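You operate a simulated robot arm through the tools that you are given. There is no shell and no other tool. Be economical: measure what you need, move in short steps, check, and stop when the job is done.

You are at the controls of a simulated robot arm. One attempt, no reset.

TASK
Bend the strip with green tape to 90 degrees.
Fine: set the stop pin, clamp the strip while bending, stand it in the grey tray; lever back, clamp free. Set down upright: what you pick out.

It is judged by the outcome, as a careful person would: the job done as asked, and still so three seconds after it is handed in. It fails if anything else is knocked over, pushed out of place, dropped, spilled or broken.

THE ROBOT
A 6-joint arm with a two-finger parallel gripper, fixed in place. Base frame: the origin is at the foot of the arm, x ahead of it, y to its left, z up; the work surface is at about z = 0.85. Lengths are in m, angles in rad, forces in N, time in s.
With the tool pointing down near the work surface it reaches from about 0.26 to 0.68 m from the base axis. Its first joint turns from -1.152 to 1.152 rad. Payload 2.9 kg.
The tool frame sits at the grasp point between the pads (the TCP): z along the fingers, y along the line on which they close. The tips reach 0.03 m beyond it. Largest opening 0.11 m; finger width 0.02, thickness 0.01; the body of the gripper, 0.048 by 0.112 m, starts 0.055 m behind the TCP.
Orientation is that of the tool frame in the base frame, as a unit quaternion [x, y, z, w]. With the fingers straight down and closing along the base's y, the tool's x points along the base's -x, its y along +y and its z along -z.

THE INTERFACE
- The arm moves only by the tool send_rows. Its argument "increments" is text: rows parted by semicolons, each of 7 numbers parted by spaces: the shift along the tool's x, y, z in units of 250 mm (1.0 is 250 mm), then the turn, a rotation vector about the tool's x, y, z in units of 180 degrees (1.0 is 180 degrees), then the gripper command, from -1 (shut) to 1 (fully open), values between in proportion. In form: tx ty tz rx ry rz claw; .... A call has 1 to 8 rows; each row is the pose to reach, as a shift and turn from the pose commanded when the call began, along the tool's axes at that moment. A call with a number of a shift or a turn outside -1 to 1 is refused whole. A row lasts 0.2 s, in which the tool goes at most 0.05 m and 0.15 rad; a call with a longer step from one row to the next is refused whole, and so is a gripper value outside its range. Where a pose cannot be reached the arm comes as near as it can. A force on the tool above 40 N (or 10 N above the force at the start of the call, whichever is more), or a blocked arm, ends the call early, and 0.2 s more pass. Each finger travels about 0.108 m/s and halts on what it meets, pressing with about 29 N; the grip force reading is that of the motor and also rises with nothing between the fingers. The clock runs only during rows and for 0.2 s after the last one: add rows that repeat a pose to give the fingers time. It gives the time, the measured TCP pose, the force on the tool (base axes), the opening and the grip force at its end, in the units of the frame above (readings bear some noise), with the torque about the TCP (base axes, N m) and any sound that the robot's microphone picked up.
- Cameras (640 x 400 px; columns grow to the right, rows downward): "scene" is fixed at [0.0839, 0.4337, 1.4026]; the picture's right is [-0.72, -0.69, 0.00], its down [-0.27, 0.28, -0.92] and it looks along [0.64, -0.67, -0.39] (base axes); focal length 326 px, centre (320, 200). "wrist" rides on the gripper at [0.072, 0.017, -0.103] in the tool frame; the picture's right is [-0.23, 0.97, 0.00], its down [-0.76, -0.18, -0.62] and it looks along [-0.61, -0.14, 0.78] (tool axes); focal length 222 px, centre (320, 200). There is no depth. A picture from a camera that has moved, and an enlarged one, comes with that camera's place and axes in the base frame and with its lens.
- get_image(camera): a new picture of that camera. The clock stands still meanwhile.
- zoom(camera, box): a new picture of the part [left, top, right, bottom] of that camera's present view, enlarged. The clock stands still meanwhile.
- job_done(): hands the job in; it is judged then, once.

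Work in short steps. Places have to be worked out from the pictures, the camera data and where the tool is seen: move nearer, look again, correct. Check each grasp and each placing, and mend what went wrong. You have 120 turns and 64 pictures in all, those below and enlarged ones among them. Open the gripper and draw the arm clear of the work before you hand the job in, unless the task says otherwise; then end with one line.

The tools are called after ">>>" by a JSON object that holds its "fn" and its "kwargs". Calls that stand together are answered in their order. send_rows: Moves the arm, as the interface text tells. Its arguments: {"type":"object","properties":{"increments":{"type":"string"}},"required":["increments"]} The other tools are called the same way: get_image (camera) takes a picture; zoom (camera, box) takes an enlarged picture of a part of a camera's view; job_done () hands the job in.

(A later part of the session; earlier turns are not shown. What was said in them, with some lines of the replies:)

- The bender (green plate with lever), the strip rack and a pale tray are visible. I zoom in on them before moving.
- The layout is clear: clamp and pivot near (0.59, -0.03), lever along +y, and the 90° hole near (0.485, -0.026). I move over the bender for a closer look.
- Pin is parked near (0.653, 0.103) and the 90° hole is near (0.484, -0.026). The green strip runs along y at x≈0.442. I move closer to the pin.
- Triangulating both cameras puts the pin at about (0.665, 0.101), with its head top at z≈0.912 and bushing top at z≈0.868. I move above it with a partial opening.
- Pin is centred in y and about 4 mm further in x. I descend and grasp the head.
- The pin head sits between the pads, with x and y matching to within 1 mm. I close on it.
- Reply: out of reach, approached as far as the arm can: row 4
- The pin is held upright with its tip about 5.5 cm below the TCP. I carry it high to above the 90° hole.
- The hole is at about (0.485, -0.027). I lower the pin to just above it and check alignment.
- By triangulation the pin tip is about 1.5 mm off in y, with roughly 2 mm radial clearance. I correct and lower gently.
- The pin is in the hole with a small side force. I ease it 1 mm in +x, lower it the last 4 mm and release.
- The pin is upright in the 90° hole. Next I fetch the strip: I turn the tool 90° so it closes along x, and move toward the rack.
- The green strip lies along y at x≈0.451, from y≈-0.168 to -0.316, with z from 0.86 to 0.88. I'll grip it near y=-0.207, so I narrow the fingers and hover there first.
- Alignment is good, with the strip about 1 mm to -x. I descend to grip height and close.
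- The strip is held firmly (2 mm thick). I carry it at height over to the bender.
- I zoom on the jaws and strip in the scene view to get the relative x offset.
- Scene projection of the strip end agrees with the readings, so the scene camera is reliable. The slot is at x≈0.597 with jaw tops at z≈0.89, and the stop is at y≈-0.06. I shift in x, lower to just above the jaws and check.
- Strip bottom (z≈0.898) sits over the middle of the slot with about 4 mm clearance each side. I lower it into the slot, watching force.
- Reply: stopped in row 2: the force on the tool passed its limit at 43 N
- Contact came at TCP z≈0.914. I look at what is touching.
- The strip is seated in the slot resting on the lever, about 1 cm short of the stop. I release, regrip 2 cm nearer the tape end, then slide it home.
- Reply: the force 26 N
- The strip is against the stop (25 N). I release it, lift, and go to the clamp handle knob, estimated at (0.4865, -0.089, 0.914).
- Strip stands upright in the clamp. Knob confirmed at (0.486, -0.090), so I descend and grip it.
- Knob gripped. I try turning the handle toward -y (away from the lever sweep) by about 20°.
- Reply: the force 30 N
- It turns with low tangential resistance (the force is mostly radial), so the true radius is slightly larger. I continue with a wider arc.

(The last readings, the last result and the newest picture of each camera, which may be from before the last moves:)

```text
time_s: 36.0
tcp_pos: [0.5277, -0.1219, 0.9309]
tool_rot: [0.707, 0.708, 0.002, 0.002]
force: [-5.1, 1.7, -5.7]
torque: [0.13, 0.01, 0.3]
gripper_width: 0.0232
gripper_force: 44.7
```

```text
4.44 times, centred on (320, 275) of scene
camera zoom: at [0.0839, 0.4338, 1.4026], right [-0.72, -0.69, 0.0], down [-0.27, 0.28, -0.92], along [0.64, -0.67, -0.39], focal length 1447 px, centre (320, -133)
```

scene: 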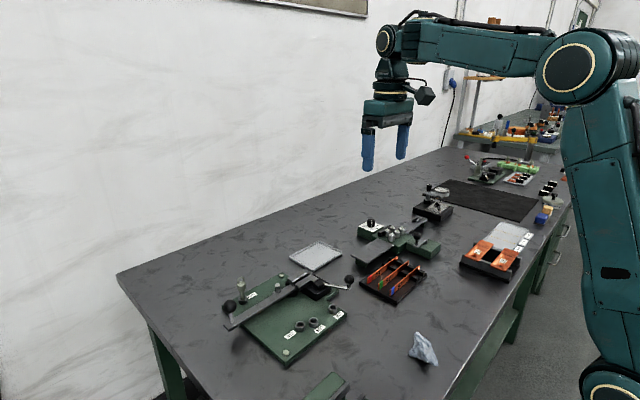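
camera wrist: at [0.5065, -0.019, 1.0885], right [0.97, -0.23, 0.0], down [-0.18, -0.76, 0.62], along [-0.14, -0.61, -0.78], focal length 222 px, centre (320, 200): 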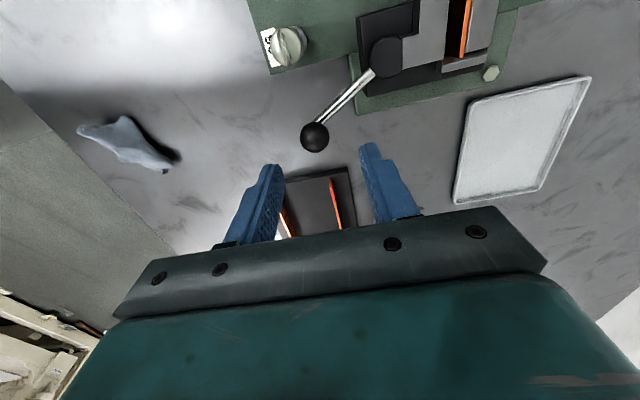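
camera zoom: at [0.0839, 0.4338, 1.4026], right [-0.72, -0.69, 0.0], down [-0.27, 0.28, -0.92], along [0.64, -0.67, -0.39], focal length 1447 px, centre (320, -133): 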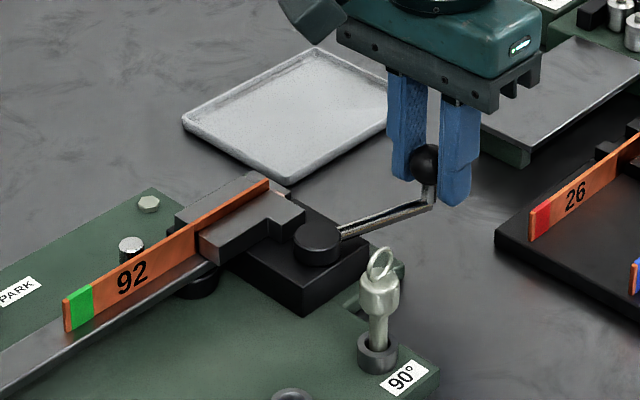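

The jaw is moving toward the strip, so this is the closing direction. I continue the arc in stages.

>>> {"fn": "send_rows", "kwargs": {"increments": "-0.003 0.027 0 0 0 0 -1; -0.006 0.054 0 0 0 0 -1; -0.007 0.081 0 0 0 0 -1; -0.007 0.108 0 0 0 0 -1; -0.007 0.108 0 0 0 0 -1"}}

>>> {"fn": "send_rows", "kwargs": {"increments": "0.002 0.027 0 0 0 0 -1; 0.008 0.054 0 0 0 0 -1; 0.016 0.08 0 0 0 0 -1; 0.026 0.105 0 0 0 0 -1; 0.026 0.105 0 0 0 0 -1"}}

>>> {"fn": "zoom", "kwargs": {"camera": "scene", "box": [260, 230, 380, 320]}}

```text
time_s: 37.1
tcp_pos: [0.5484, -0.1241, 0.9312]
tool_rot: [0.709, 0.705, -0.005, -0.007]
force: [-7.7, 1.5, 6.9]
torque: [-0.18, 0.26, -0.15]
gripper_width: 0.0233
gripper_force: 45.1
stopped in row 5: the force on the tool passed its limit at 43 N (the readings are from after the stop); the commanded pose is now the measured one
```

```text
time_s: 37.5
tcp_pos: [0.5488, -0.1255, 0.9302]
tool_rot: [0.709, 0.705, -0.01, -0.013]
force: [-9.6, 2.3, 9.1]
torque: [-0.13, 0.35, -0.14]
gripper_width: 0.0233
gripper_force: 45.2
stopped in row 1: the force on the tool passed its limit at 49 N (the readings are from after the stop); the commanded pose is now the measured one
```

```text
4.44 times, centred on (320, 275) of scene
camera zoom: at [0.0836, 0.4338, 1.4026], right [-0.72, -0.69, 0.0], down [-0.27, 0.28, -0.92], along [0.64, -0.67, -0.39], focal length 1447 px, centre (320, -133)
```

zoom: 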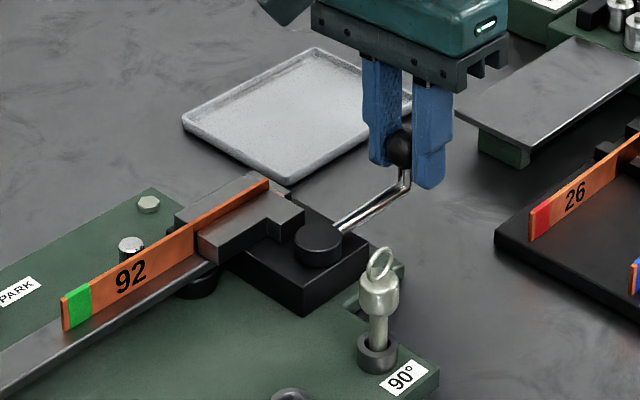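

The handle stopped hard at pointing straight -y. I check the jaw gap.

>>> {"fn": "zoom", "kwargs": {"camera": "scene", "box": [285, 260, 335, 300]}}

```text
10.00 times, centred on (310, 280) of scene
camera zoom: at [0.0836, 0.4338, 1.4026], right [-0.72, -0.69, 0.0], down [-0.27, 0.28, -0.92], along [0.64, -0.67, -0.39], focal length 3256 px, centre (420, -600)
```

zoom: 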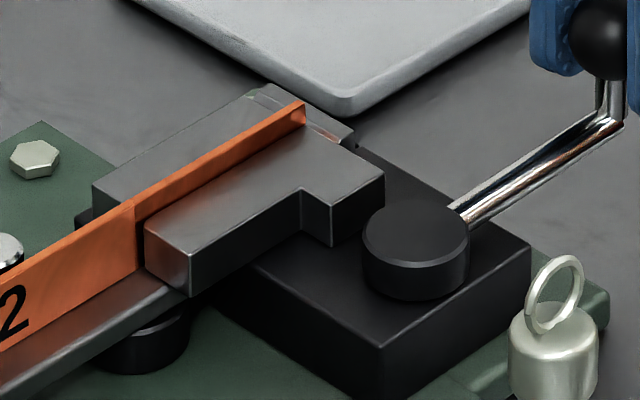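

The strip is clamped firmly between the jaws. I release the handle, lift, and head to the lever knob at about (0.601, 0.171, 0.928).

>>> {"fn": "send_rows", "kwargs": {"increments": "0 0 0 0 0 0 -0.4; 0 0 0 0 0 0 -0.05; 0 0 0 -0.0104 -0.0013 -0.0018 -0.05; 0 0 -0.1 -0.0104 -0.0013 -0.0018 -0.05; 0 0 -0.2 -0.0104 -0.0013 -0.0018 -0.05; 0 0 -0.3 -0.0104 -0.0013 -0.0018 0.1"}}

>>> {"fn": "send_rows", "kwargs": {"increments": "0.18 0.035 0 0 0 0 0.1; 0.36 0.07 0 0 0 0 0.1; 0.54 0.105 0 0 0 0 0.1; 0.72 0.14 0 0 0 0 0.1; 0.9 0.175 0 0 0 0 0.1; 0.9 0.175 0 0 0 0 0.1"}}

>>> {"fn": "get_image", "kwargs": {"camera": "wrist"}}

```text
time_s: 38.9
tcp_pos: [0.5517, -0.1241, 1.0052]
tool_rot: [0.707, 0.707, 0.001, 0.001]
force: [-0.1, 0.1, 0.8]
torque: [0.0, -0.02, 0.01]
gripper_width: 0.0603
gripper_force: 0.1
```

```text
time_s: 40.3
tcp_pos: [0.5959, 0.1004, 1.0038]
tool_rot: [0.708, 0.706, 0.001, 0.002]
force: [0.0, -0.3, -0.2]
torque: [0.01, 0.02, -0.02]
gripper_width: 0.0606
gripper_force: 0.0
```

```text
21 pictures are left
camera wrist: at [0.614, 0.172, 1.1084], right [0.97, -0.23, 0.0], down [-0.18, -0.76, 0.62], along [-0.14, -0.61, -0.78], focal length 222 px, centre (320, 200)
```

wrist: 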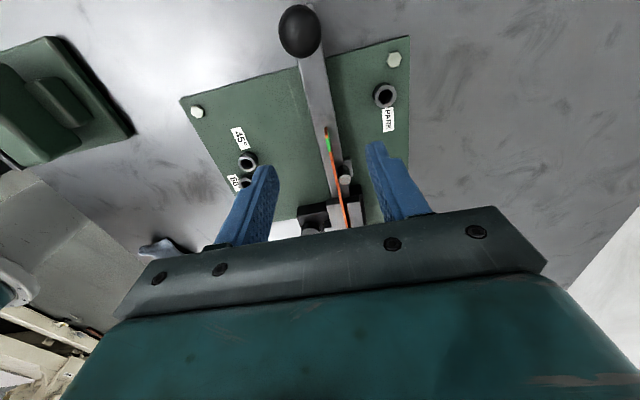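

Knob confirmed at (0.600, 0.171). I go over it, descend and grip.

>>> {"fn": "send_rows", "kwargs": {"increments": "0.14 0.01 0 0 0 0 0.1; 0.281 0.018 0 0 0 0 0.1; 0.281 0.018 0.12 0 0 0 0.05; 0.281 0.018 0.24 0 0 0 0; 0.281 0.018 0.24 0 0 0 -0.4; 0.281 0.018 0.24 0 0 0 -1; 0.281 0.018 0.24 0 0 0 -1; 0.281 0.018 0.24 0 0 0 -1"}}

>>> {"fn": "zoom", "kwargs": {"camera": "scene", "box": [190, 230, 310, 340]}}

```text
time_s: 42.1
tcp_pos: [0.5995, 0.1714, 0.9438]
tool_rot: [0.707, 0.707, -0.001, -0.001]
force: [-20.3, -0.1, 1.5]
torque: [0.01, 0.31, -0.06]
gripper_width: 0.0274
gripper_force: 45.1
```

```text
3.64 times, centred on (250, 285) of scene
camera zoom: at [0.0833, 0.4337, 1.4027], right [-0.72, -0.69, 0.0], down [-0.27, 0.28, -0.92], along [0.64, -0.67, -0.39], focal length 1184 px, centre (574, -109)
```

zoom: 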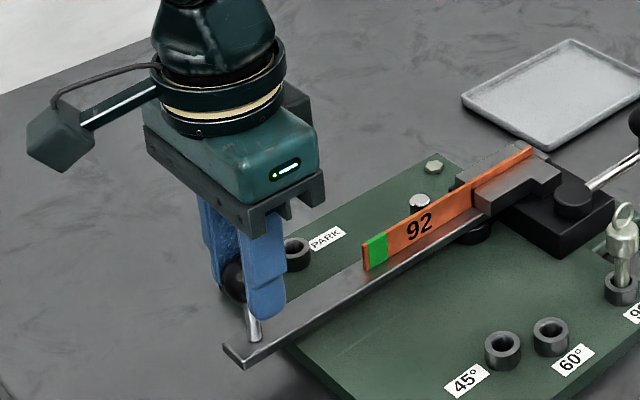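

Lever knob gripped. I sweep the first 24° along the arc, turning the tool with it.

>>> {"fn": "send_rows", "kwargs": {"increments": "-0.0009 -0.0358 0 0 0 -0.0167 -1; -0.00375 -0.0715 0 0 0 -0.0333 -1; -0.0085 -0.107 0 0 0 -0.05 -1; -0.01495 -0.1422 0 0 0 -0.0667 -1; -0.0233 -0.177 0 0 0 -0.0833 -1; -0.0335 -0.2114 0 0 0 -0.1 -1; -0.0455 -0.245 0 0 0 -0.1167 -1; -0.0591 -0.2782 0 0 0 -0.1333 -1"}}

```text
time_s: 43.9
tcp_pos: [0.5311, 0.1553, 0.9439]
tool_rot: [0.544, 0.839, 0.001, 0.001]
force: [9.8, 8.7, -12.2]
torque: [-0.12, -0.3, 0.09]
gripper_width: 0.0272
gripper_force: 44.7
```

Moving smoothly with about 13 N. I continue the sweep.

>>> {"fn": "send_rows", "kwargs": {"increments": "-0.0009 -0.0358 0 0 0 -0.0167 -1; -0.00375 -0.0715 0 0 0 -0.0333 -1; -0.0085 -0.107 0 0 0 -0.05 -1; -0.01495 -0.1422 0 0 0 -0.0667 -1; -0.0233 -0.177 0 0 0 -0.0833 -1; -0.0335 -0.2114 0 0 0 -0.1 -1; -0.0455 -0.245 0 0 0 -0.1167 -1; -0.0591 -0.2782 0 0 0 -0.1333 -1"}}

>>> {"fn": "zoom", "kwargs": {"camera": "scene", "box": [220, 230, 360, 350]}}

```text
time_s: 45.7
tcp_pos: [0.4743, 0.1142, 0.9448]
tool_rot: [0.359, 0.933, 0.002, 0.002]
force: [8.5, 10.0, -6.7]
torque: [0.42, 0.17, 0.13]
gripper_width: 0.0274
gripper_force: 45.6
```

```text
3.33 times, centred on (290, 290) of scene
camera zoom: at [0.0843, 0.434, 1.4025], right [-0.72, -0.69, 0.0], down [-0.27, 0.28, -0.92], along [0.64, -0.67, -0.39], focal length 1085 px, centre (420, -100)
```

zoom: 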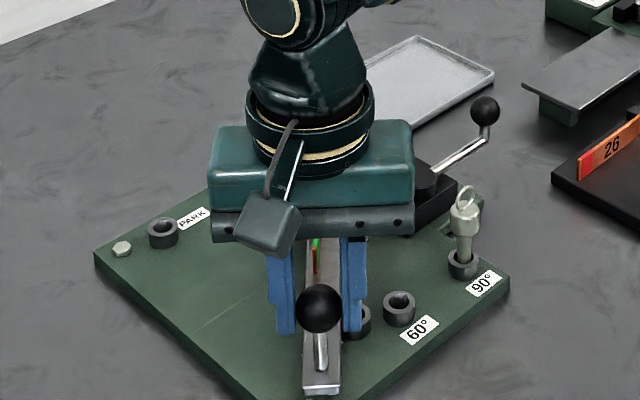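

Working: strip is bending and the clamp handle has stayed. I continue another 24°.

>>> {"fn": "send_rows", "kwargs": {"increments": "-0.0009 -0.0358 0 0 0 -0.0167 -1; -0.00375 -0.0715 0 0 0 -0.0333 -1; -0.0085 -0.107 0 0 0 -0.05 -1; -0.01495 -0.1422 0 0 0 -0.0667 -1; -0.0233 -0.177 0 0 0 -0.0833 -1; -0.0335 -0.2114 0 0 0 -0.1 -1; -0.0455 -0.245 0 0 0 -0.1167 -1; -0.0591 -0.2782 0 0 0 -0.1333 -1"}}

>>> {"fn": "send_rows", "kwargs": {"increments": "-0.0009 -0.0358 0 0 0 -0.0167 -1; -0.00375 -0.0715 0 0 0 -0.0333 -1; -0.0085 -0.107 0 0 0 -0.05 -1; -0.01495 -0.1422 0 0 0 -0.0667 -1; -0.0194 -0.16 0 0 0 -0.075 -1; -0.0194 -0.16 0 0 0 -0.075 -1"}}

>>> {"fn": "zoom", "kwargs": {"camera": "scene", "box": [250, 230, 390, 350]}}

```text
time_s: 47.5
tcp_pos: [0.4381, 0.0524, 0.9443]
tool_rot: [0.158, 0.988, 0.001, 0.003]
force: [3.1, 11.0, 6.1]
torque: [0.29, 0.21, 0.14]
gripper_width: 0.0273
gripper_force: 44.8
```

```text
time_s: 48.9
tcp_pos: [0.4302, 0.0128, 0.9452]
tool_rot: [0.039, 0.999, 0.001, 0.003]
force: [0.7, 12.0, 14.3]
torque: [0.26, 0.47, 0.35]
gripper_width: 0.0274
gripper_force: 44.8
```

```text
3.33 times, centred on (320, 290) of scene
camera zoom: at [0.0838, 0.4341, 1.4025], right [-0.72, -0.69, 0.0], down [-0.27, 0.28, -0.92], along [0.64, -0.67, -0.39], focal length 1085 px, centre (320, -100)
```

zoom: 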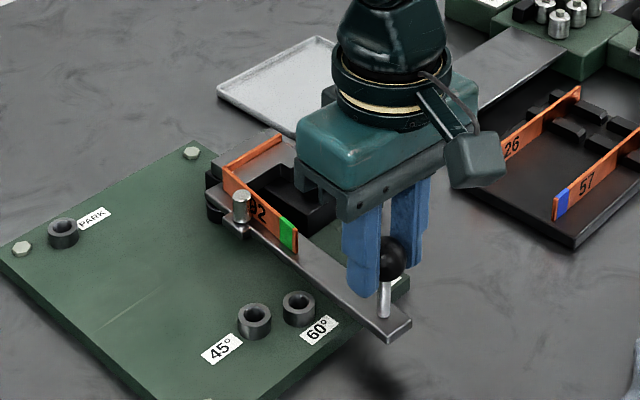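

At about 85°, not yet on the pin. I continue in small steps until the lever meets the stop.

>>> {"fn": "send_rows", "kwargs": {"increments": "-0.0004 -0.0239 0 0 0 -0.0111 -1; -0.0017 -0.0477 0 0 0 -0.0222 -1; -0.00375 -0.0715 0 0 0 -0.0333 -1; -0.0067 -0.0952 0 0 0 -0.0444 -1; -0.0104 -0.1188 0 0 0 -0.0556 -1; -0.0104 -0.1188 0 0 0 -0.0556 -1"}}

>>> {"fn": "zoom", "kwargs": {"camera": "scene", "box": [250, 230, 390, 350]}}

```text
time_s: 50.3
tcp_pos: [0.4306, -0.0157, 0.9438]
tool_rot: [-0.05, 0.999, 0.002, 0.002]
force: [0.3, 27.8, 17.1]
torque: [0.34, 0.1, 0.21]
gripper_width: 0.0274
gripper_force: 45.1
```

```text
3.33 times, centred on (320, 290) of scene
camera zoom: at [0.0837, 0.4345, 1.4024], right [-0.72, -0.69, 0.0], down [-0.27, 0.28, -0.92], along [0.64, -0.67, -0.39], focal length 1085 px, centre (320, -100)
```

zoom: 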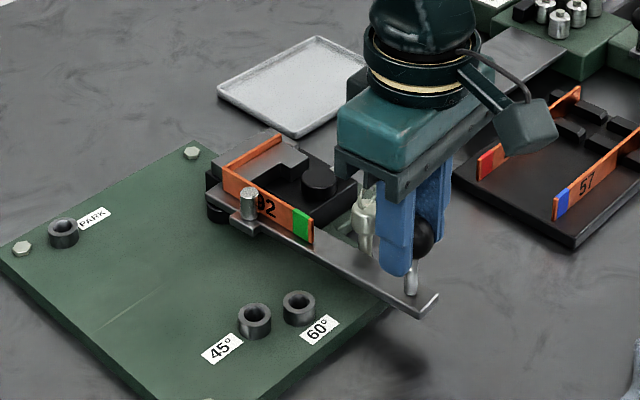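

Force has jumped to 28 N, which suggests the lever is at the pin. I press a few millimetres more to confirm a hard stop.

>>> {"fn": "send_rows", "kwargs": {"increments": "0 -0.008 0 0 0 0 -1; 0 -0.016 0 0 0 0 -1; 0 -0.024 0 0 0 0 -1; 0 -0.024 0 0 0 0 -1"}}

>>> {"fn": "zoom", "kwargs": {"camera": "wrist", "box": [220, 60, 420, 240]}}

```text
time_s: 51.0
tcp_pos: [0.4318, -0.0144, 0.9431]
tool_rot: [-0.057, 0.998, 0.007, 0.001]
force: [-0.1, 16.3, 0.3]
torque: [0.4, -0.06, 0.03]
gripper_width: 0.0275
gripper_force: 44.8
stopped in row 3: the force on the tool passed its limit at 44 N (the readings are from after the stop); the commanded pose is now the measured one
```

```text
2.22 times, centred on (320, 150) of wrist
camera zoom: at [0.358, -0.0073, 1.0479], right [0.12, 0.99, 0.01], down [0.78, -0.1, 0.62], along [0.62, -0.06, -0.78], focal length 494 px, centre (320, 311)
```

zoom: 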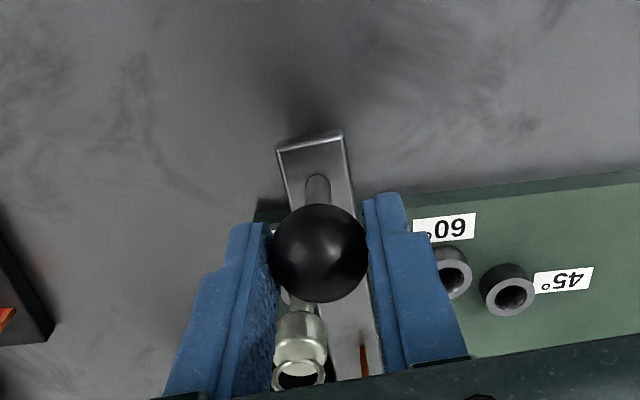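

The lever is hard against the pin. Now I swing the lever back along the same arc.

>>> {"fn": "send_rows", "kwargs": {"increments": "-0.0009 0.0358 0 0 0 0.0167 -1; -0.00375 0.0715 0 0 0 0.0333 -1; -0.0085 0.107 0 0 0 0.05 -1; -0.01495 0.1422 0 0 0 0.0667 -1; -0.0233 0.177 0 0 0 0.0833 -1; -0.0335 0.2114 0 0 0 0.1 -1; -0.0455 0.245 0 0 0 0.1167 -1; -0.0591 0.2782 0 0 0 0.1333 -1"}}

>>> {"fn": "send_rows", "kwargs": {"increments": "-0.0009 0.0358 0 0 0 0.0167 -1; -0.00375 0.0715 0 0 0 0.0333 -1; -0.0085 0.107 0 0 0 0.05 -1; -0.01495 0.1422 0 0 0 0.0667 -1; -0.0233 0.177 0 0 0 0.0833 -1; -0.0335 0.2114 0 0 0 0.1 -1; -0.0455 0.245 0 0 0 0.1167 -1; -0.0591 0.2782 0 0 0 0.1333 -1"}}

>>> {"fn": "send_rows", "kwargs": {"increments": "-0.0009 0.0358 0 0 0 0.0167 -1; -0.00375 0.0715 0 0 0 0.0333 -1; -0.0085 0.107 0 0 0 0.05 -1; -0.01495 0.1422 0 0 0 0.0667 -1; -0.0233 0.177 0 0 0 0.0833 -1; -0.0335 0.2114 0 0 0 0.1 -1; -0.0455 0.245 0 0 0 0.1167 -1; -0.0591 0.2782 0 0 0 0.1333 -1"}}

```text
time_s: 52.8
tcp_pos: [0.4389, 0.0539, 0.9454]
tool_rot: [0.156, 0.988, 0.005, 0.0]
force: [7.4, -3.5, -19.8]
torque: [-0.21, -0.54, -0.05]
gripper_width: 0.0272
gripper_force: 44.9
```

```text
time_s: 54.6
tcp_pos: [0.474, 0.1148, 0.9453]
tool_rot: [0.359, 0.933, 0.004, 0.0]
force: [10.5, -12.1, -28.9]
torque: [0.01, 0.07, -0.07]
gripper_width: 0.0273
gripper_force: 45.4
```

```text
time_s: 56.4
tcp_pos: [0.5318, 0.1565, 0.9452]
tool_rot: [0.545, 0.838, 0.003, -0.003]
force: [6.3, -19.2, -26.0]
torque: [-0.16, 0.01, -0.11]
gripper_width: 0.0271
gripper_force: 45.1
```

Going well; 24° remain. I finish the return with a small correction downward.

>>> {"fn": "send_rows", "kwargs": {"increments": "-0.0009 0.0358 0.004 0 0 0.0167 -1; -0.00375 0.0715 0.006 0 0 0.0333 -1; -0.0085 0.107 0.006 0 0 0.05 -1; -0.01495 0.1422 0.006 0 0 0.0667 -1; -0.0233 0.177 0.006 0 0 0.0833 -1; -0.0335 0.2114 0.006 0 0 0.1 -1; -0.0455 0.245 0.006 0 0 0.1167 -1; -0.0591 0.2782 0.006 0 0 0.1333 -1"}}

>>> {"fn": "send_rows", "kwargs": {"increments": "0 0.006 0 0 0 0 -1; 0 0.012 0 0 0 0 -1; 0 0.012 0 0 0 0 -1"}}

>>> {"fn": "zoom", "kwargs": {"camera": "scene", "box": [210, 230, 360, 350]}}

```text
time_s: 58.2
tcp_pos: [0.6001, 0.1699, 0.9457]
tool_rot: [0.706, 0.708, 0.003, -0.004]
force: [-12.3, -24.1, -3.5]
torque: [-0.16, 0.17, 0.27]
gripper_width: 0.0271
gripper_force: 45.0
```

```text
time_s: 58.8
tcp_pos: [0.6002, 0.1707, 0.9451]
tool_rot: [0.707, 0.707, -0.002, -0.007]
force: [-7.1, -3.9, 5.4]
torque: [-0.22, 0.33, 0.04]
gripper_width: 0.0273
gripper_force: 45.0
stopped in row 3: the force on the tool passed its limit at 41 N (the readings are from after the stop); the commanded pose is now the measured one
```

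```text
3.33 times, centred on (285, 290) of scene
camera zoom: at [0.0836, 0.4337, 1.4027], right [-0.72, -0.69, 0.0], down [-0.27, 0.28, -0.92], along [0.64, -0.67, -0.39], focal length 1085 px, centre (437, -100)
```

zoom: 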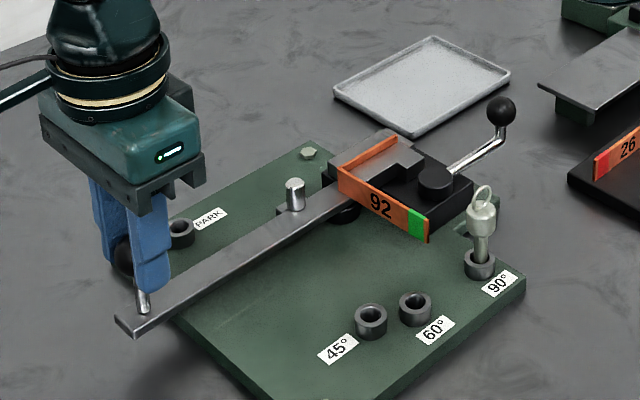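

The lever is back at rest and the strip looks bent to about 90°. I release the knob, lift, and go back to the clamp handle.

>>> {"fn": "send_rows", "kwargs": {"increments": "0 0 0 0 0 0 -0.4; 0 0 0 0 0 0 0; 0 0 0 -0.0041 -0.0023 0 0.1; 0 0 -0.1 -0.0041 -0.0023 0 0.1; 0 0 -0.24 -0.0041 -0.0023 0 0.1; -0.1 -0.03 -0.24 -0.0041 -0.0023 0 0.1; -0.24 -0.05 -0.24 -0.0041 -0.0023 0 0.1"}}

>>> {"fn": "send_rows", "kwargs": {"increments": "-0.18 -0.03 0 0 0 0 0.1; -0.36 -0.06 0 0 0 0 0.1; -0.54 -0.09 0 0 0 0 0.1; -0.72 -0.12 0 0 0 0 0.05; -0.9 -0.156 0 0 0 0 0; -0.94 -0.156 0.08 0 0 0 0; -0.94 -0.156 0.08 0 0 0 0"}}

>>> {"fn": "get_image", "kwargs": {"camera": "wrist"}}

```text
time_s: 60.4
tcp_pos: [0.5891, 0.1104, 1.0046]
tool_rot: [0.706, 0.708, 0.001, 0.001]
force: [0.0, 0.1, 0.3]
torque: [0.0, 0.04, 0.03]
gripper_width: 0.0606
gripper_force: 0.0
```

```text
time_s: 62.0
tcp_pos: [0.5497, -0.1247, 0.9847]
tool_rot: [0.706, 0.708, 0.001, 0.001]
force: [-0.4, -1.0, -0.2]
torque: [0.0, 0.0, 0.02]
gripper_width: 0.055
gripper_force: 0.2
```

```text
14 pictures are left
camera wrist: at [0.567, -0.0521, 1.088], right [0.97, -0.22, 0.0], down [-0.18, -0.76, 0.62], along [-0.14, -0.61, -0.78], focal length 222 px, centre (320, 200)
```

wrist: 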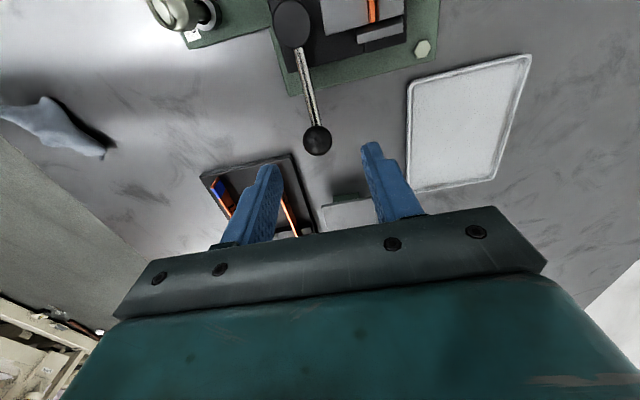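

Knob confirmed at (0.547, -0.125). I grip it, then swing it back open along the same arc.

>>> {"fn": "send_rows", "kwargs": {"increments": "-0.003 -0.0096 0.07 0 0 0 0; -0.003 -0.0096 0.14 0 0 0 0; -0.003 -0.0096 0.217 0 0 0 0; -0.003 -0.0096 0.217 0 0 0 -0.4; -0.003 -0.0096 0.217 0 0 0 -1; -0.003 -0.0096 0.217 0 0 0 -1; -0.003 -0.0096 0.217 0 0 0 -1"}}

>>> {"fn": "send_rows", "kwargs": {"increments": "0.0016 -0.025 0 0 0 0 -1; 0.0064 -0.051 0 0 0 0 -1; 0.0134 -0.077 0 0 0 0 -1; 0.0204 -0.103 0 0 0 0 -1; 0.0432 -0.152 0 0 0 0 -1; 0.074 -0.196 0 0 0 0 -1; 0.104 -0.228 0 0 0 0 -1; 0.139 -0.247 0 0 0 0 -1"}}

>>> {"fn": "zoom", "kwargs": {"camera": "scene", "box": [270, 245, 350, 305]}}

```text
time_s: 63.6
tcp_pos: [0.5482, -0.125, 0.9308]
tool_rot: [0.705, 0.709, 0.002, 0.002]
force: [-1.2, -1.2, -1.7]
torque: [-0.11, -0.02, -0.08]
gripper_width: 0.0232
gripper_force: 44.7
```

```text
time_s: 65.4
tcp_pos: [0.4869, -0.0902, 0.9298]
tool_rot: [0.707, 0.708, 0.001, 0.002]
force: [5.6, -4.1, 5.5]
torque: [-0.24, -0.09, -0.44]
gripper_width: 0.0233
gripper_force: 45.2
```

```text
6.67 times, centred on (310, 275) of scene
camera zoom: at [0.084, 0.4336, 1.4027], right [-0.72, -0.69, 0.0], down [-0.27, 0.28, -0.92], along [0.64, -0.67, -0.39], focal length 2171 px, centre (387, -300)
```

zoom: 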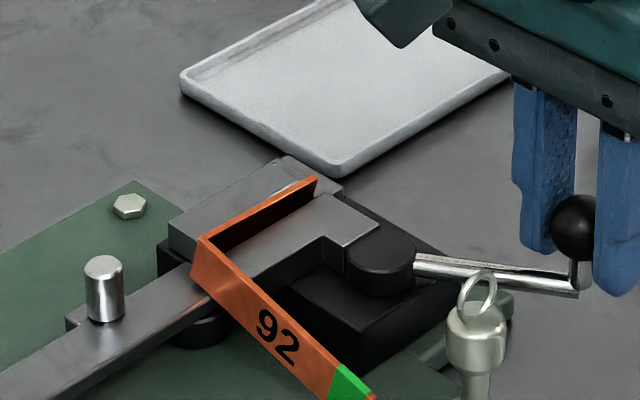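

The clamp is open and the L-shaped strip still stands. I release the handle, lift, and turn the tool back to close along y over the bent leg.

>>> {"fn": "send_rows", "kwargs": {"increments": "0 0 0 0 0 0 -0.4; 0 0 0 0 0 0 0; 0 0 0 0 0 0 0; 0 0 -0.12 0 0 0 0; 0 0 -0.28 0 0 0 -0.3; 0 0 -0.28 0 0 -0.045 -0.6; 0 0 -0.28 0 0 -0.09 -0.6; 0 0 -0.28 0 0 -0.135 -0.6"}}

>>> {"fn": "send_rows", "kwargs": {"increments": "0 0 0 0 0 -0.046 -0.6; 0 0 0 0 0 -0.092 -0.6; 0 0 0 0 0 -0.138 -0.6; 0 0 0 0 0 -0.184 -0.6; 0 0 0 0 0 -0.23 -0.6; 0 0 0 0 0 -0.276 -0.6; 0 0 0 0 0 -0.322 -0.6; 0 0 0 0 0 -0.365 -0.6"}}

>>> {"fn": "get_image", "kwargs": {"camera": "wrist"}}

```text
time_s: 67.2
tcp_pos: [0.4856, -0.0908, 0.9996]
tool_rot: [0.54, 0.842, 0.001, 0.001]
force: [-0.1, 0.1, -0.4]
torque: [-0.02, 0.01, -0.03]
gripper_width: 0.022
gripper_force: 0.1
```

```text
time_s: 69.0
tcp_pos: [0.4882, -0.0904, 1.0]
tool_rot: [-0.003, 1.0, -0.001, 0.002]
force: [0.3, 0.7, 0.3]
torque: [0.01, 0.0, -0.08]
gripper_width: 0.0219
gripper_force: 0.1
```

```text
12 pictures are left
camera wrist: at [0.4146, -0.074, 1.1034], right [0.22, 0.98, 0.0], down [0.76, -0.17, 0.63], along [0.61, -0.14, -0.78], focal length 222 px, centre (320, 200)
```

wrist: 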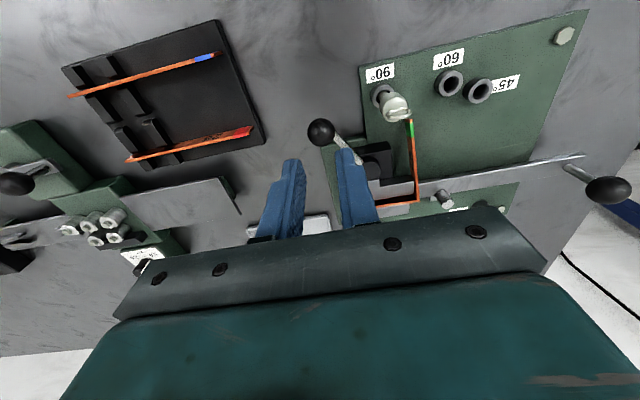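

>>> {"fn": "zoom", "kwargs": {"camera": "wrist", "box": [350, 90, 470, 220]}}

```text
3.08 times, centred on (410, 155) of wrist
camera zoom: at [0.4146, -0.074, 1.1034], right [0.22, 0.98, 0.0], down [0.76, -0.17, 0.63], along [0.61, -0.14, -0.78], focal length 684 px, centre (43, 338)
```

zoom: 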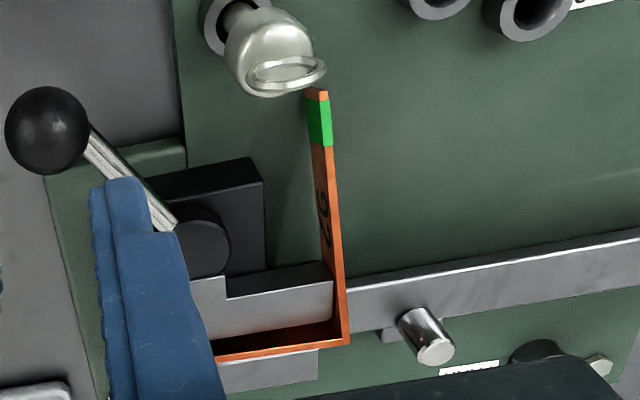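

The bent leg runs from the corner at about (0.604, 0.003) to (0.504, -0.007). I hover over its middle, yawed slightly to match it, and check.

>>> {"fn": "send_rows", "kwargs": {"increments": "-0.08 0.11 0 0 0 -0.007 -0.6; -0.16 0.22 0.02 0 0 -0.014 -0.6; -0.271 0.354 0.08 0 0 -0.02 -0.6; -0.271 0.354 0.18 0 0 -0.02 -0.56; -0.271 0.354 0.18 0 0 -0.02 -0.56"}}

>>> {"fn": "zoom", "kwargs": {"camera": "wrist", "box": [255, 70, 395, 210]}}

```text
time_s: 70.2
tcp_pos: [0.5538, -0.0014, 0.9544]
tool_rot: [-0.033, 0.999, 0.0, 0.002]
force: [-0.5, -0.4, 0.2]
torque: [-0.02, 0.03, 0.0]
gripper_width: 0.0243
gripper_force: 0.0
```

```text
2.86 times, centred on (325, 140) of wrist
camera zoom: at [0.4817, 0.011, 1.0584], right [0.16, 0.99, 0.0], down [0.77, -0.13, 0.63], along [0.62, -0.1, -0.78], focal length 635 px, centre (306, 371)
```

zoom: 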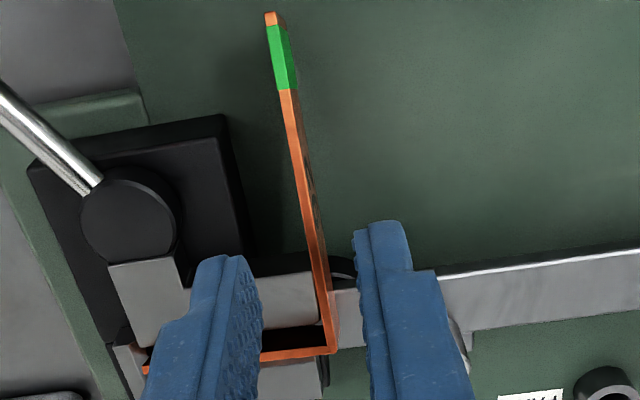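

This view shows legs of about 0.093 and 0.062 m at near 90°, with the leg at y≈0 under the gripper. I descend and grasp.

>>> {"fn": "send_rows", "kwargs": {"increments": "0 0.004 0.05 0 0 0.012 -0.56; 0 0.004 0.1 0 0 0.012 -0.56; 0 0.004 0.162 0 0 0.012 -0.56; 0 0.004 0.162 0 0 0.012 -0.8; 0 0.004 0.162 0 0 0.012 -1; 0 0.004 0.162 0 0 0.012 -1; 0 0.004 0.162 0 0 0.012 -1"}}

>>> {"fn": "send_rows", "kwargs": {"increments": "0 0 -0.02 0 0 0 -1; 0 0 -0.06 0 0 0 -1; 0 0 -0.12 0 0 0 -1; 0 0 -0.2 0 0 0 -1; 0 0 -0.28 0 0 0 -1; 0 0 -0.28 0 0 0 -1"}}

>>> {"fn": "zoom", "kwargs": {"camera": "scene", "box": [240, 220, 370, 320]}}

```text
time_s: 71.8
tcp_pos: [0.5532, -0.0003, 0.9148]
tool_rot: [-0.014, 1.0, 0.0, 0.002]
force: [0.3, -0.2, 0.1]
torque: [0.0, 0.01, 0.0]
gripper_width: 0.002
gripper_force: 29.5
```

```text
time_s: 73.2
tcp_pos: [0.5541, -0.0008, 0.9848]
tool_rot: [-0.014, 1.0, -0.001, 0.002]
force: [-0.7, -0.2, -1.1]
torque: [0.03, 0.01, -0.01]
gripper_width: 0.0019
gripper_force: 28.7
```

```text
4.00 times, centred on (305, 270) of scene
camera zoom: at [0.084, 0.4337, 1.4026], right [-0.72, -0.69, 0.0], down [-0.27, 0.28, -0.92], along [0.64, -0.67, -0.39], focal length 1302 px, centre (380, -80)
```

zoom: 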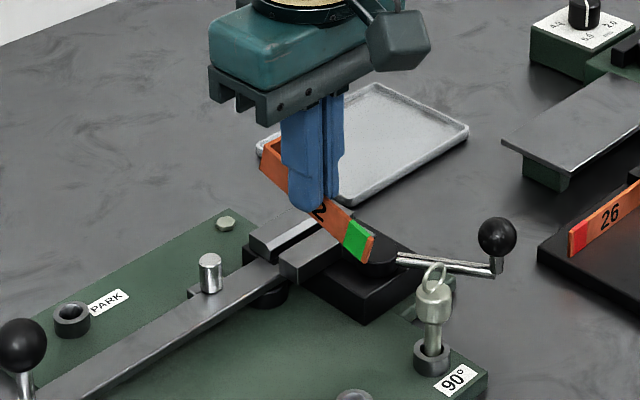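

Strip lifted free. I carry it toward the tray, turning it so the long leg will point along -y and the short leg along +x.

>>> {"fn": "send_rows", "kwargs": {"increments": "-0.02 -0.06 0 0 0 -0.045 -1; -0.04 -0.12 0 0 0 -0.09 -1; -0.06 -0.19 0 0 0 -0.135 -1; -0.08 -0.26 0 0 0 -0.18 -1; -0.11 -0.33 0 0 0 -0.225 -1; -0.14 -0.4 0 0 0 -0.27 -1; -0.165 -0.46 0 0 0 -0.315 -1; -0.184 -0.517 0 0 0 -0.36 -1"}}

>>> {"fn": "send_rows", "kwargs": {"increments": "0 0 0 0 0 -0.045 -1; 0 0 0 0 0 -0.09 -1; 0 0 0 0 0 -0.134 -1; 0 0 0 0 0 -0.134 -1"}}

>>> {"fn": "get_image", "kwargs": {"camera": "wrist"}}

```text
time_s: 75.0
tcp_pos: [0.6038, -0.1277, 0.9855]
tool_rot: [-0.548, 0.836, -0.001, 0.002]
force: [-0.2, 1.4, -0.8]
torque: [0.05, -0.01, 0.0]
gripper_width: 0.0019
gripper_force: 29.0
```

```text
time_s: 76.0
tcp_pos: [0.6034, -0.1282, 0.985]
tool_rot: [0.711, -0.703, 0.002, -0.001]
force: [0.8, -0.3, -1.2]
torque: [-0.03, 0.01, -0.01]
gripper_width: 0.0023
gripper_force: 28.8
```

```text
8 pictures are left
camera wrist: at [0.588, -0.2014, 1.0886], right [-0.98, 0.22, 0.0], down [0.17, 0.76, 0.62], along [0.14, 0.61, -0.78], focal length 222 px, centre (320, 200)
```

wrist: 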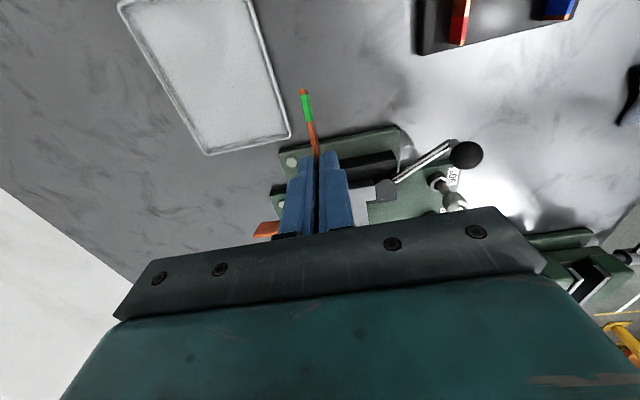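

The tray spans x 0.638–0.737, y -0.243 to -0.116. I extend to (0.657, -0.169), where the whole L fits, lowering on the way.

>>> {"fn": "send_rows", "kwargs": {"increments": "0.04 -0.05 0.04 0 0 0 -1; 0.08 -0.1 0.09 0 0 0 -1; 0.12 -0.16 0.15 0 0 0 -1; 0.163 -0.214 0.22 0 0 0 -1; 0.163 -0.214 0.26 0 0 0 -1; 0.163 -0.214 0.26 0 0 0 -1"}}

>>> {"fn": "zoom", "kwargs": {"camera": "scene", "box": [270, 210, 370, 290]}}

```text
time_s: 77.4
tcp_pos: [0.6581, -0.1701, 0.9209]
tool_rot: [0.71, -0.704, 0.0, -0.001]
force: [-0.2, -0.1, -1.2]
torque: [-0.04, 0.0, 0.0]
gripper_width: 0.0019
gripper_force: 28.4
```

```text
5.00 times, centred on (320, 250) of scene
camera zoom: at [0.084, 0.4337, 1.4026], right [-0.72, -0.69, 0.0], down [-0.27, 0.28, -0.92], along [0.64, -0.67, -0.39], focal length 1628 px, centre (320, -50)
```

zoom: 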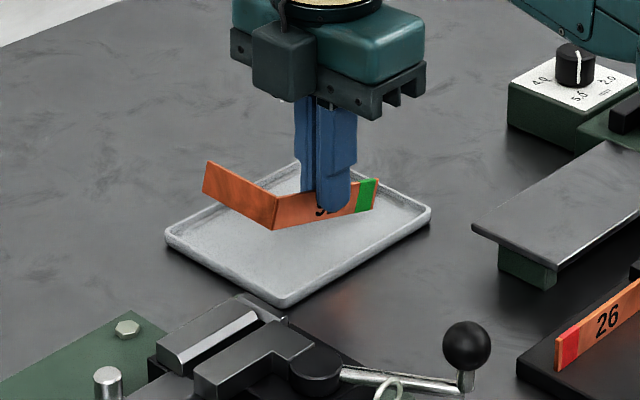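

Position is reached and the L is over the tray interior. I lower it slowly.

>>> {"fn": "send_rows", "kwargs": {"increments": "0 0 0.04 0 0 0 -1; 0 0 0.07 0 0 0 -1; 0 0 0.09 0 0 0 -1; 0 0 0.1 0 0 0 -1; 0 0 0.1 0 0 0 -1"}}

>>> {"fn": "send_rows", "kwargs": {"increments": "0 0 0.006 0 0 0 -1; 0 0 0.012 0 0 0 -1; 0 0 0.018 0 0 0 -1; 0 0 0.018 0 0 0 -1"}}

```text
time_s: 78.6
tcp_pos: [0.6588, -0.1697, 0.8961]
tool_rot: [0.71, -0.704, 0.002, -0.002]
force: [3.2, 5.1, 16.9]
torque: [-0.53, -0.15, 0.11]
gripper_width: 0.0022
gripper_force: 29.3
```

```text
time_s: 79.6
tcp_pos: [0.6584, -0.1709, 0.891]
tool_rot: [0.71, -0.704, 0.001, -0.002]
force: [2.5, 4.0, 17.1]
torque: [-0.66, -0.04, 0.09]
gripper_width: 0.0018
gripper_force: 29.1
```

There is contact, with torque suggesting the tail end touches first. I look.

>>> {"fn": "zoom", "kwargs": {"camera": "scene", "box": [285, 230, 355, 285]}}

```text
7.27 times, centred on (320, 258) of scene
camera zoom: at [0.0836, 0.4339, 1.4026], right [-0.72, -0.69, 0.0], down [-0.27, 0.28, -0.92], along [0.64, -0.67, -0.39], focal length 2368 px, centre (320, -218)
```

zoom: 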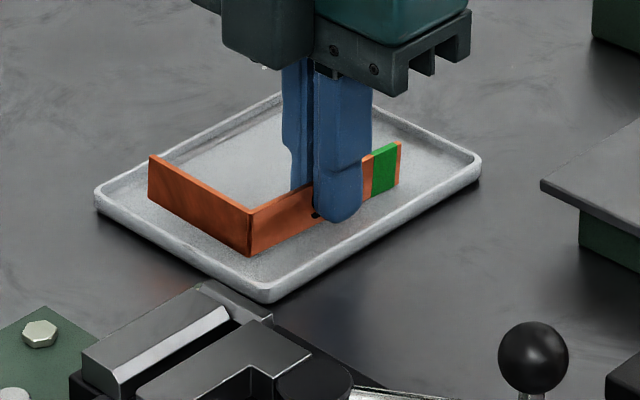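

The L is standing in the tray, near level. I ease off the pressure, open slightly and lift straight up.

>>> {"fn": "send_rows", "kwargs": {"increments": "0 0 -0.008 0 0 0 -1; 0 0 -0.008 0 0 0 -0.93; 0 0 -0.008 0 0 0 -0.87; 0 0 -0.008 0 0 0 -0.85; 0 0 -0.008 0 0 0 -0.85"}}

>>> {"fn": "send_rows", "kwargs": {"increments": "0 0 -0.02 0 0 0 -0.85; 0 0 -0.05 0 0 0 -0.85; 0 0 -0.09 0 0 0 -0.85; 0 0.03 -0.15 0 0 0 -0.8; 0 0.1 -0.25 0 0 0 -0.5; 0 0.2 -0.37 0 0 0 0; 0 0.3 -0.5 0 0 0 0; 0 0.4 -0.62 0 0 0 0"}}

>>> {"fn": "zoom", "kwargs": {"camera": "scene", "box": [210, 220, 370, 340]}}

```text
time_s: 80.8
tcp_pos: [0.6584, -0.169, 0.8927]
tool_rot: [0.71, -0.704, 0.001, -0.001]
force: [-0.3, 0.0, -0.2]
torque: [0.01, 0.01, -0.02]
gripper_width: 0.008
gripper_force: 0.0
```

```text
time_s: 82.6
tcp_pos: [0.5577, -0.1694, 1.0484]
tool_rot: [0.71, -0.704, 0.001, -0.002]
force: [0.7, 0.6, -0.9]
torque: [-0.01, 0.0, -0.01]
gripper_width: 0.055
gripper_force: 0.0
```

```text
3.33 times, centred on (290, 280) of scene
camera zoom: at [0.0839, 0.4337, 1.4026], right [-0.72, -0.69, 0.0], down [-0.27, 0.28, -0.92], along [0.64, -0.67, -0.39], focal length 1085 px, centre (420, -67)
```

zoom: 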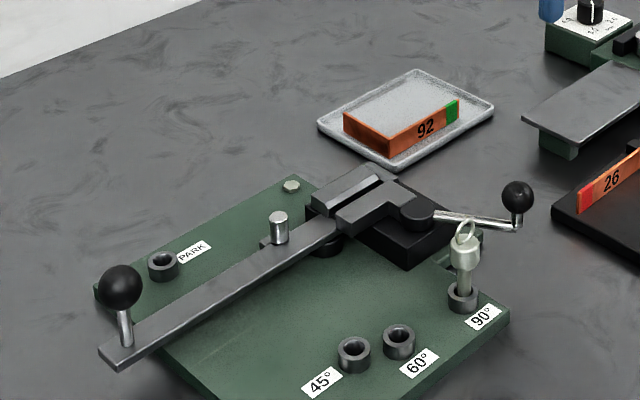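

The strip stands in the tray, the lever is back and the clamp is free. I check the bend angle once more.

>>> {"fn": "zoom", "kwargs": {"camera": "scene", "box": [285, 230, 340, 270]}}

```text
10.00 times, centred on (312, 250) of scene
camera zoom: at [0.0839, 0.4337, 1.4026], right [-0.72, -0.69, 0.0], down [-0.27, 0.28, -0.92], along [0.64, -0.67, -0.39], focal length 3256 px, centre (395, -300)
```

zoom: 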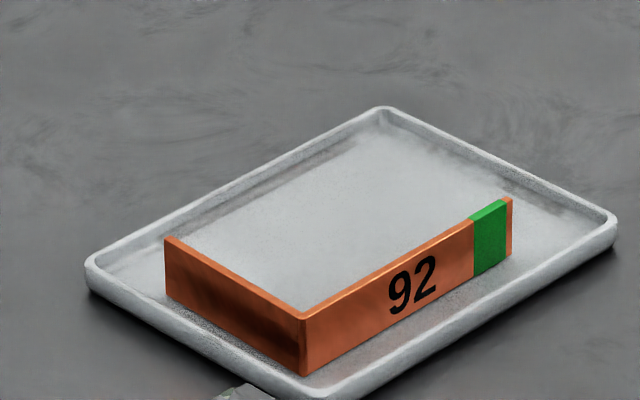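

The legs measure about 89–90° apart, and the strip is upright in the tray with everything else in place. I hand it in.

>>> {"fn": "job_done", "kwargs": {}}

```text
The job is handed in.
```

The green-tape strip is bent to about 90° (about 89° from the camera view) and stands upright in the grey tray. The stop pin is still in the 90° hole, the lever is back at rest and the clamp is open.
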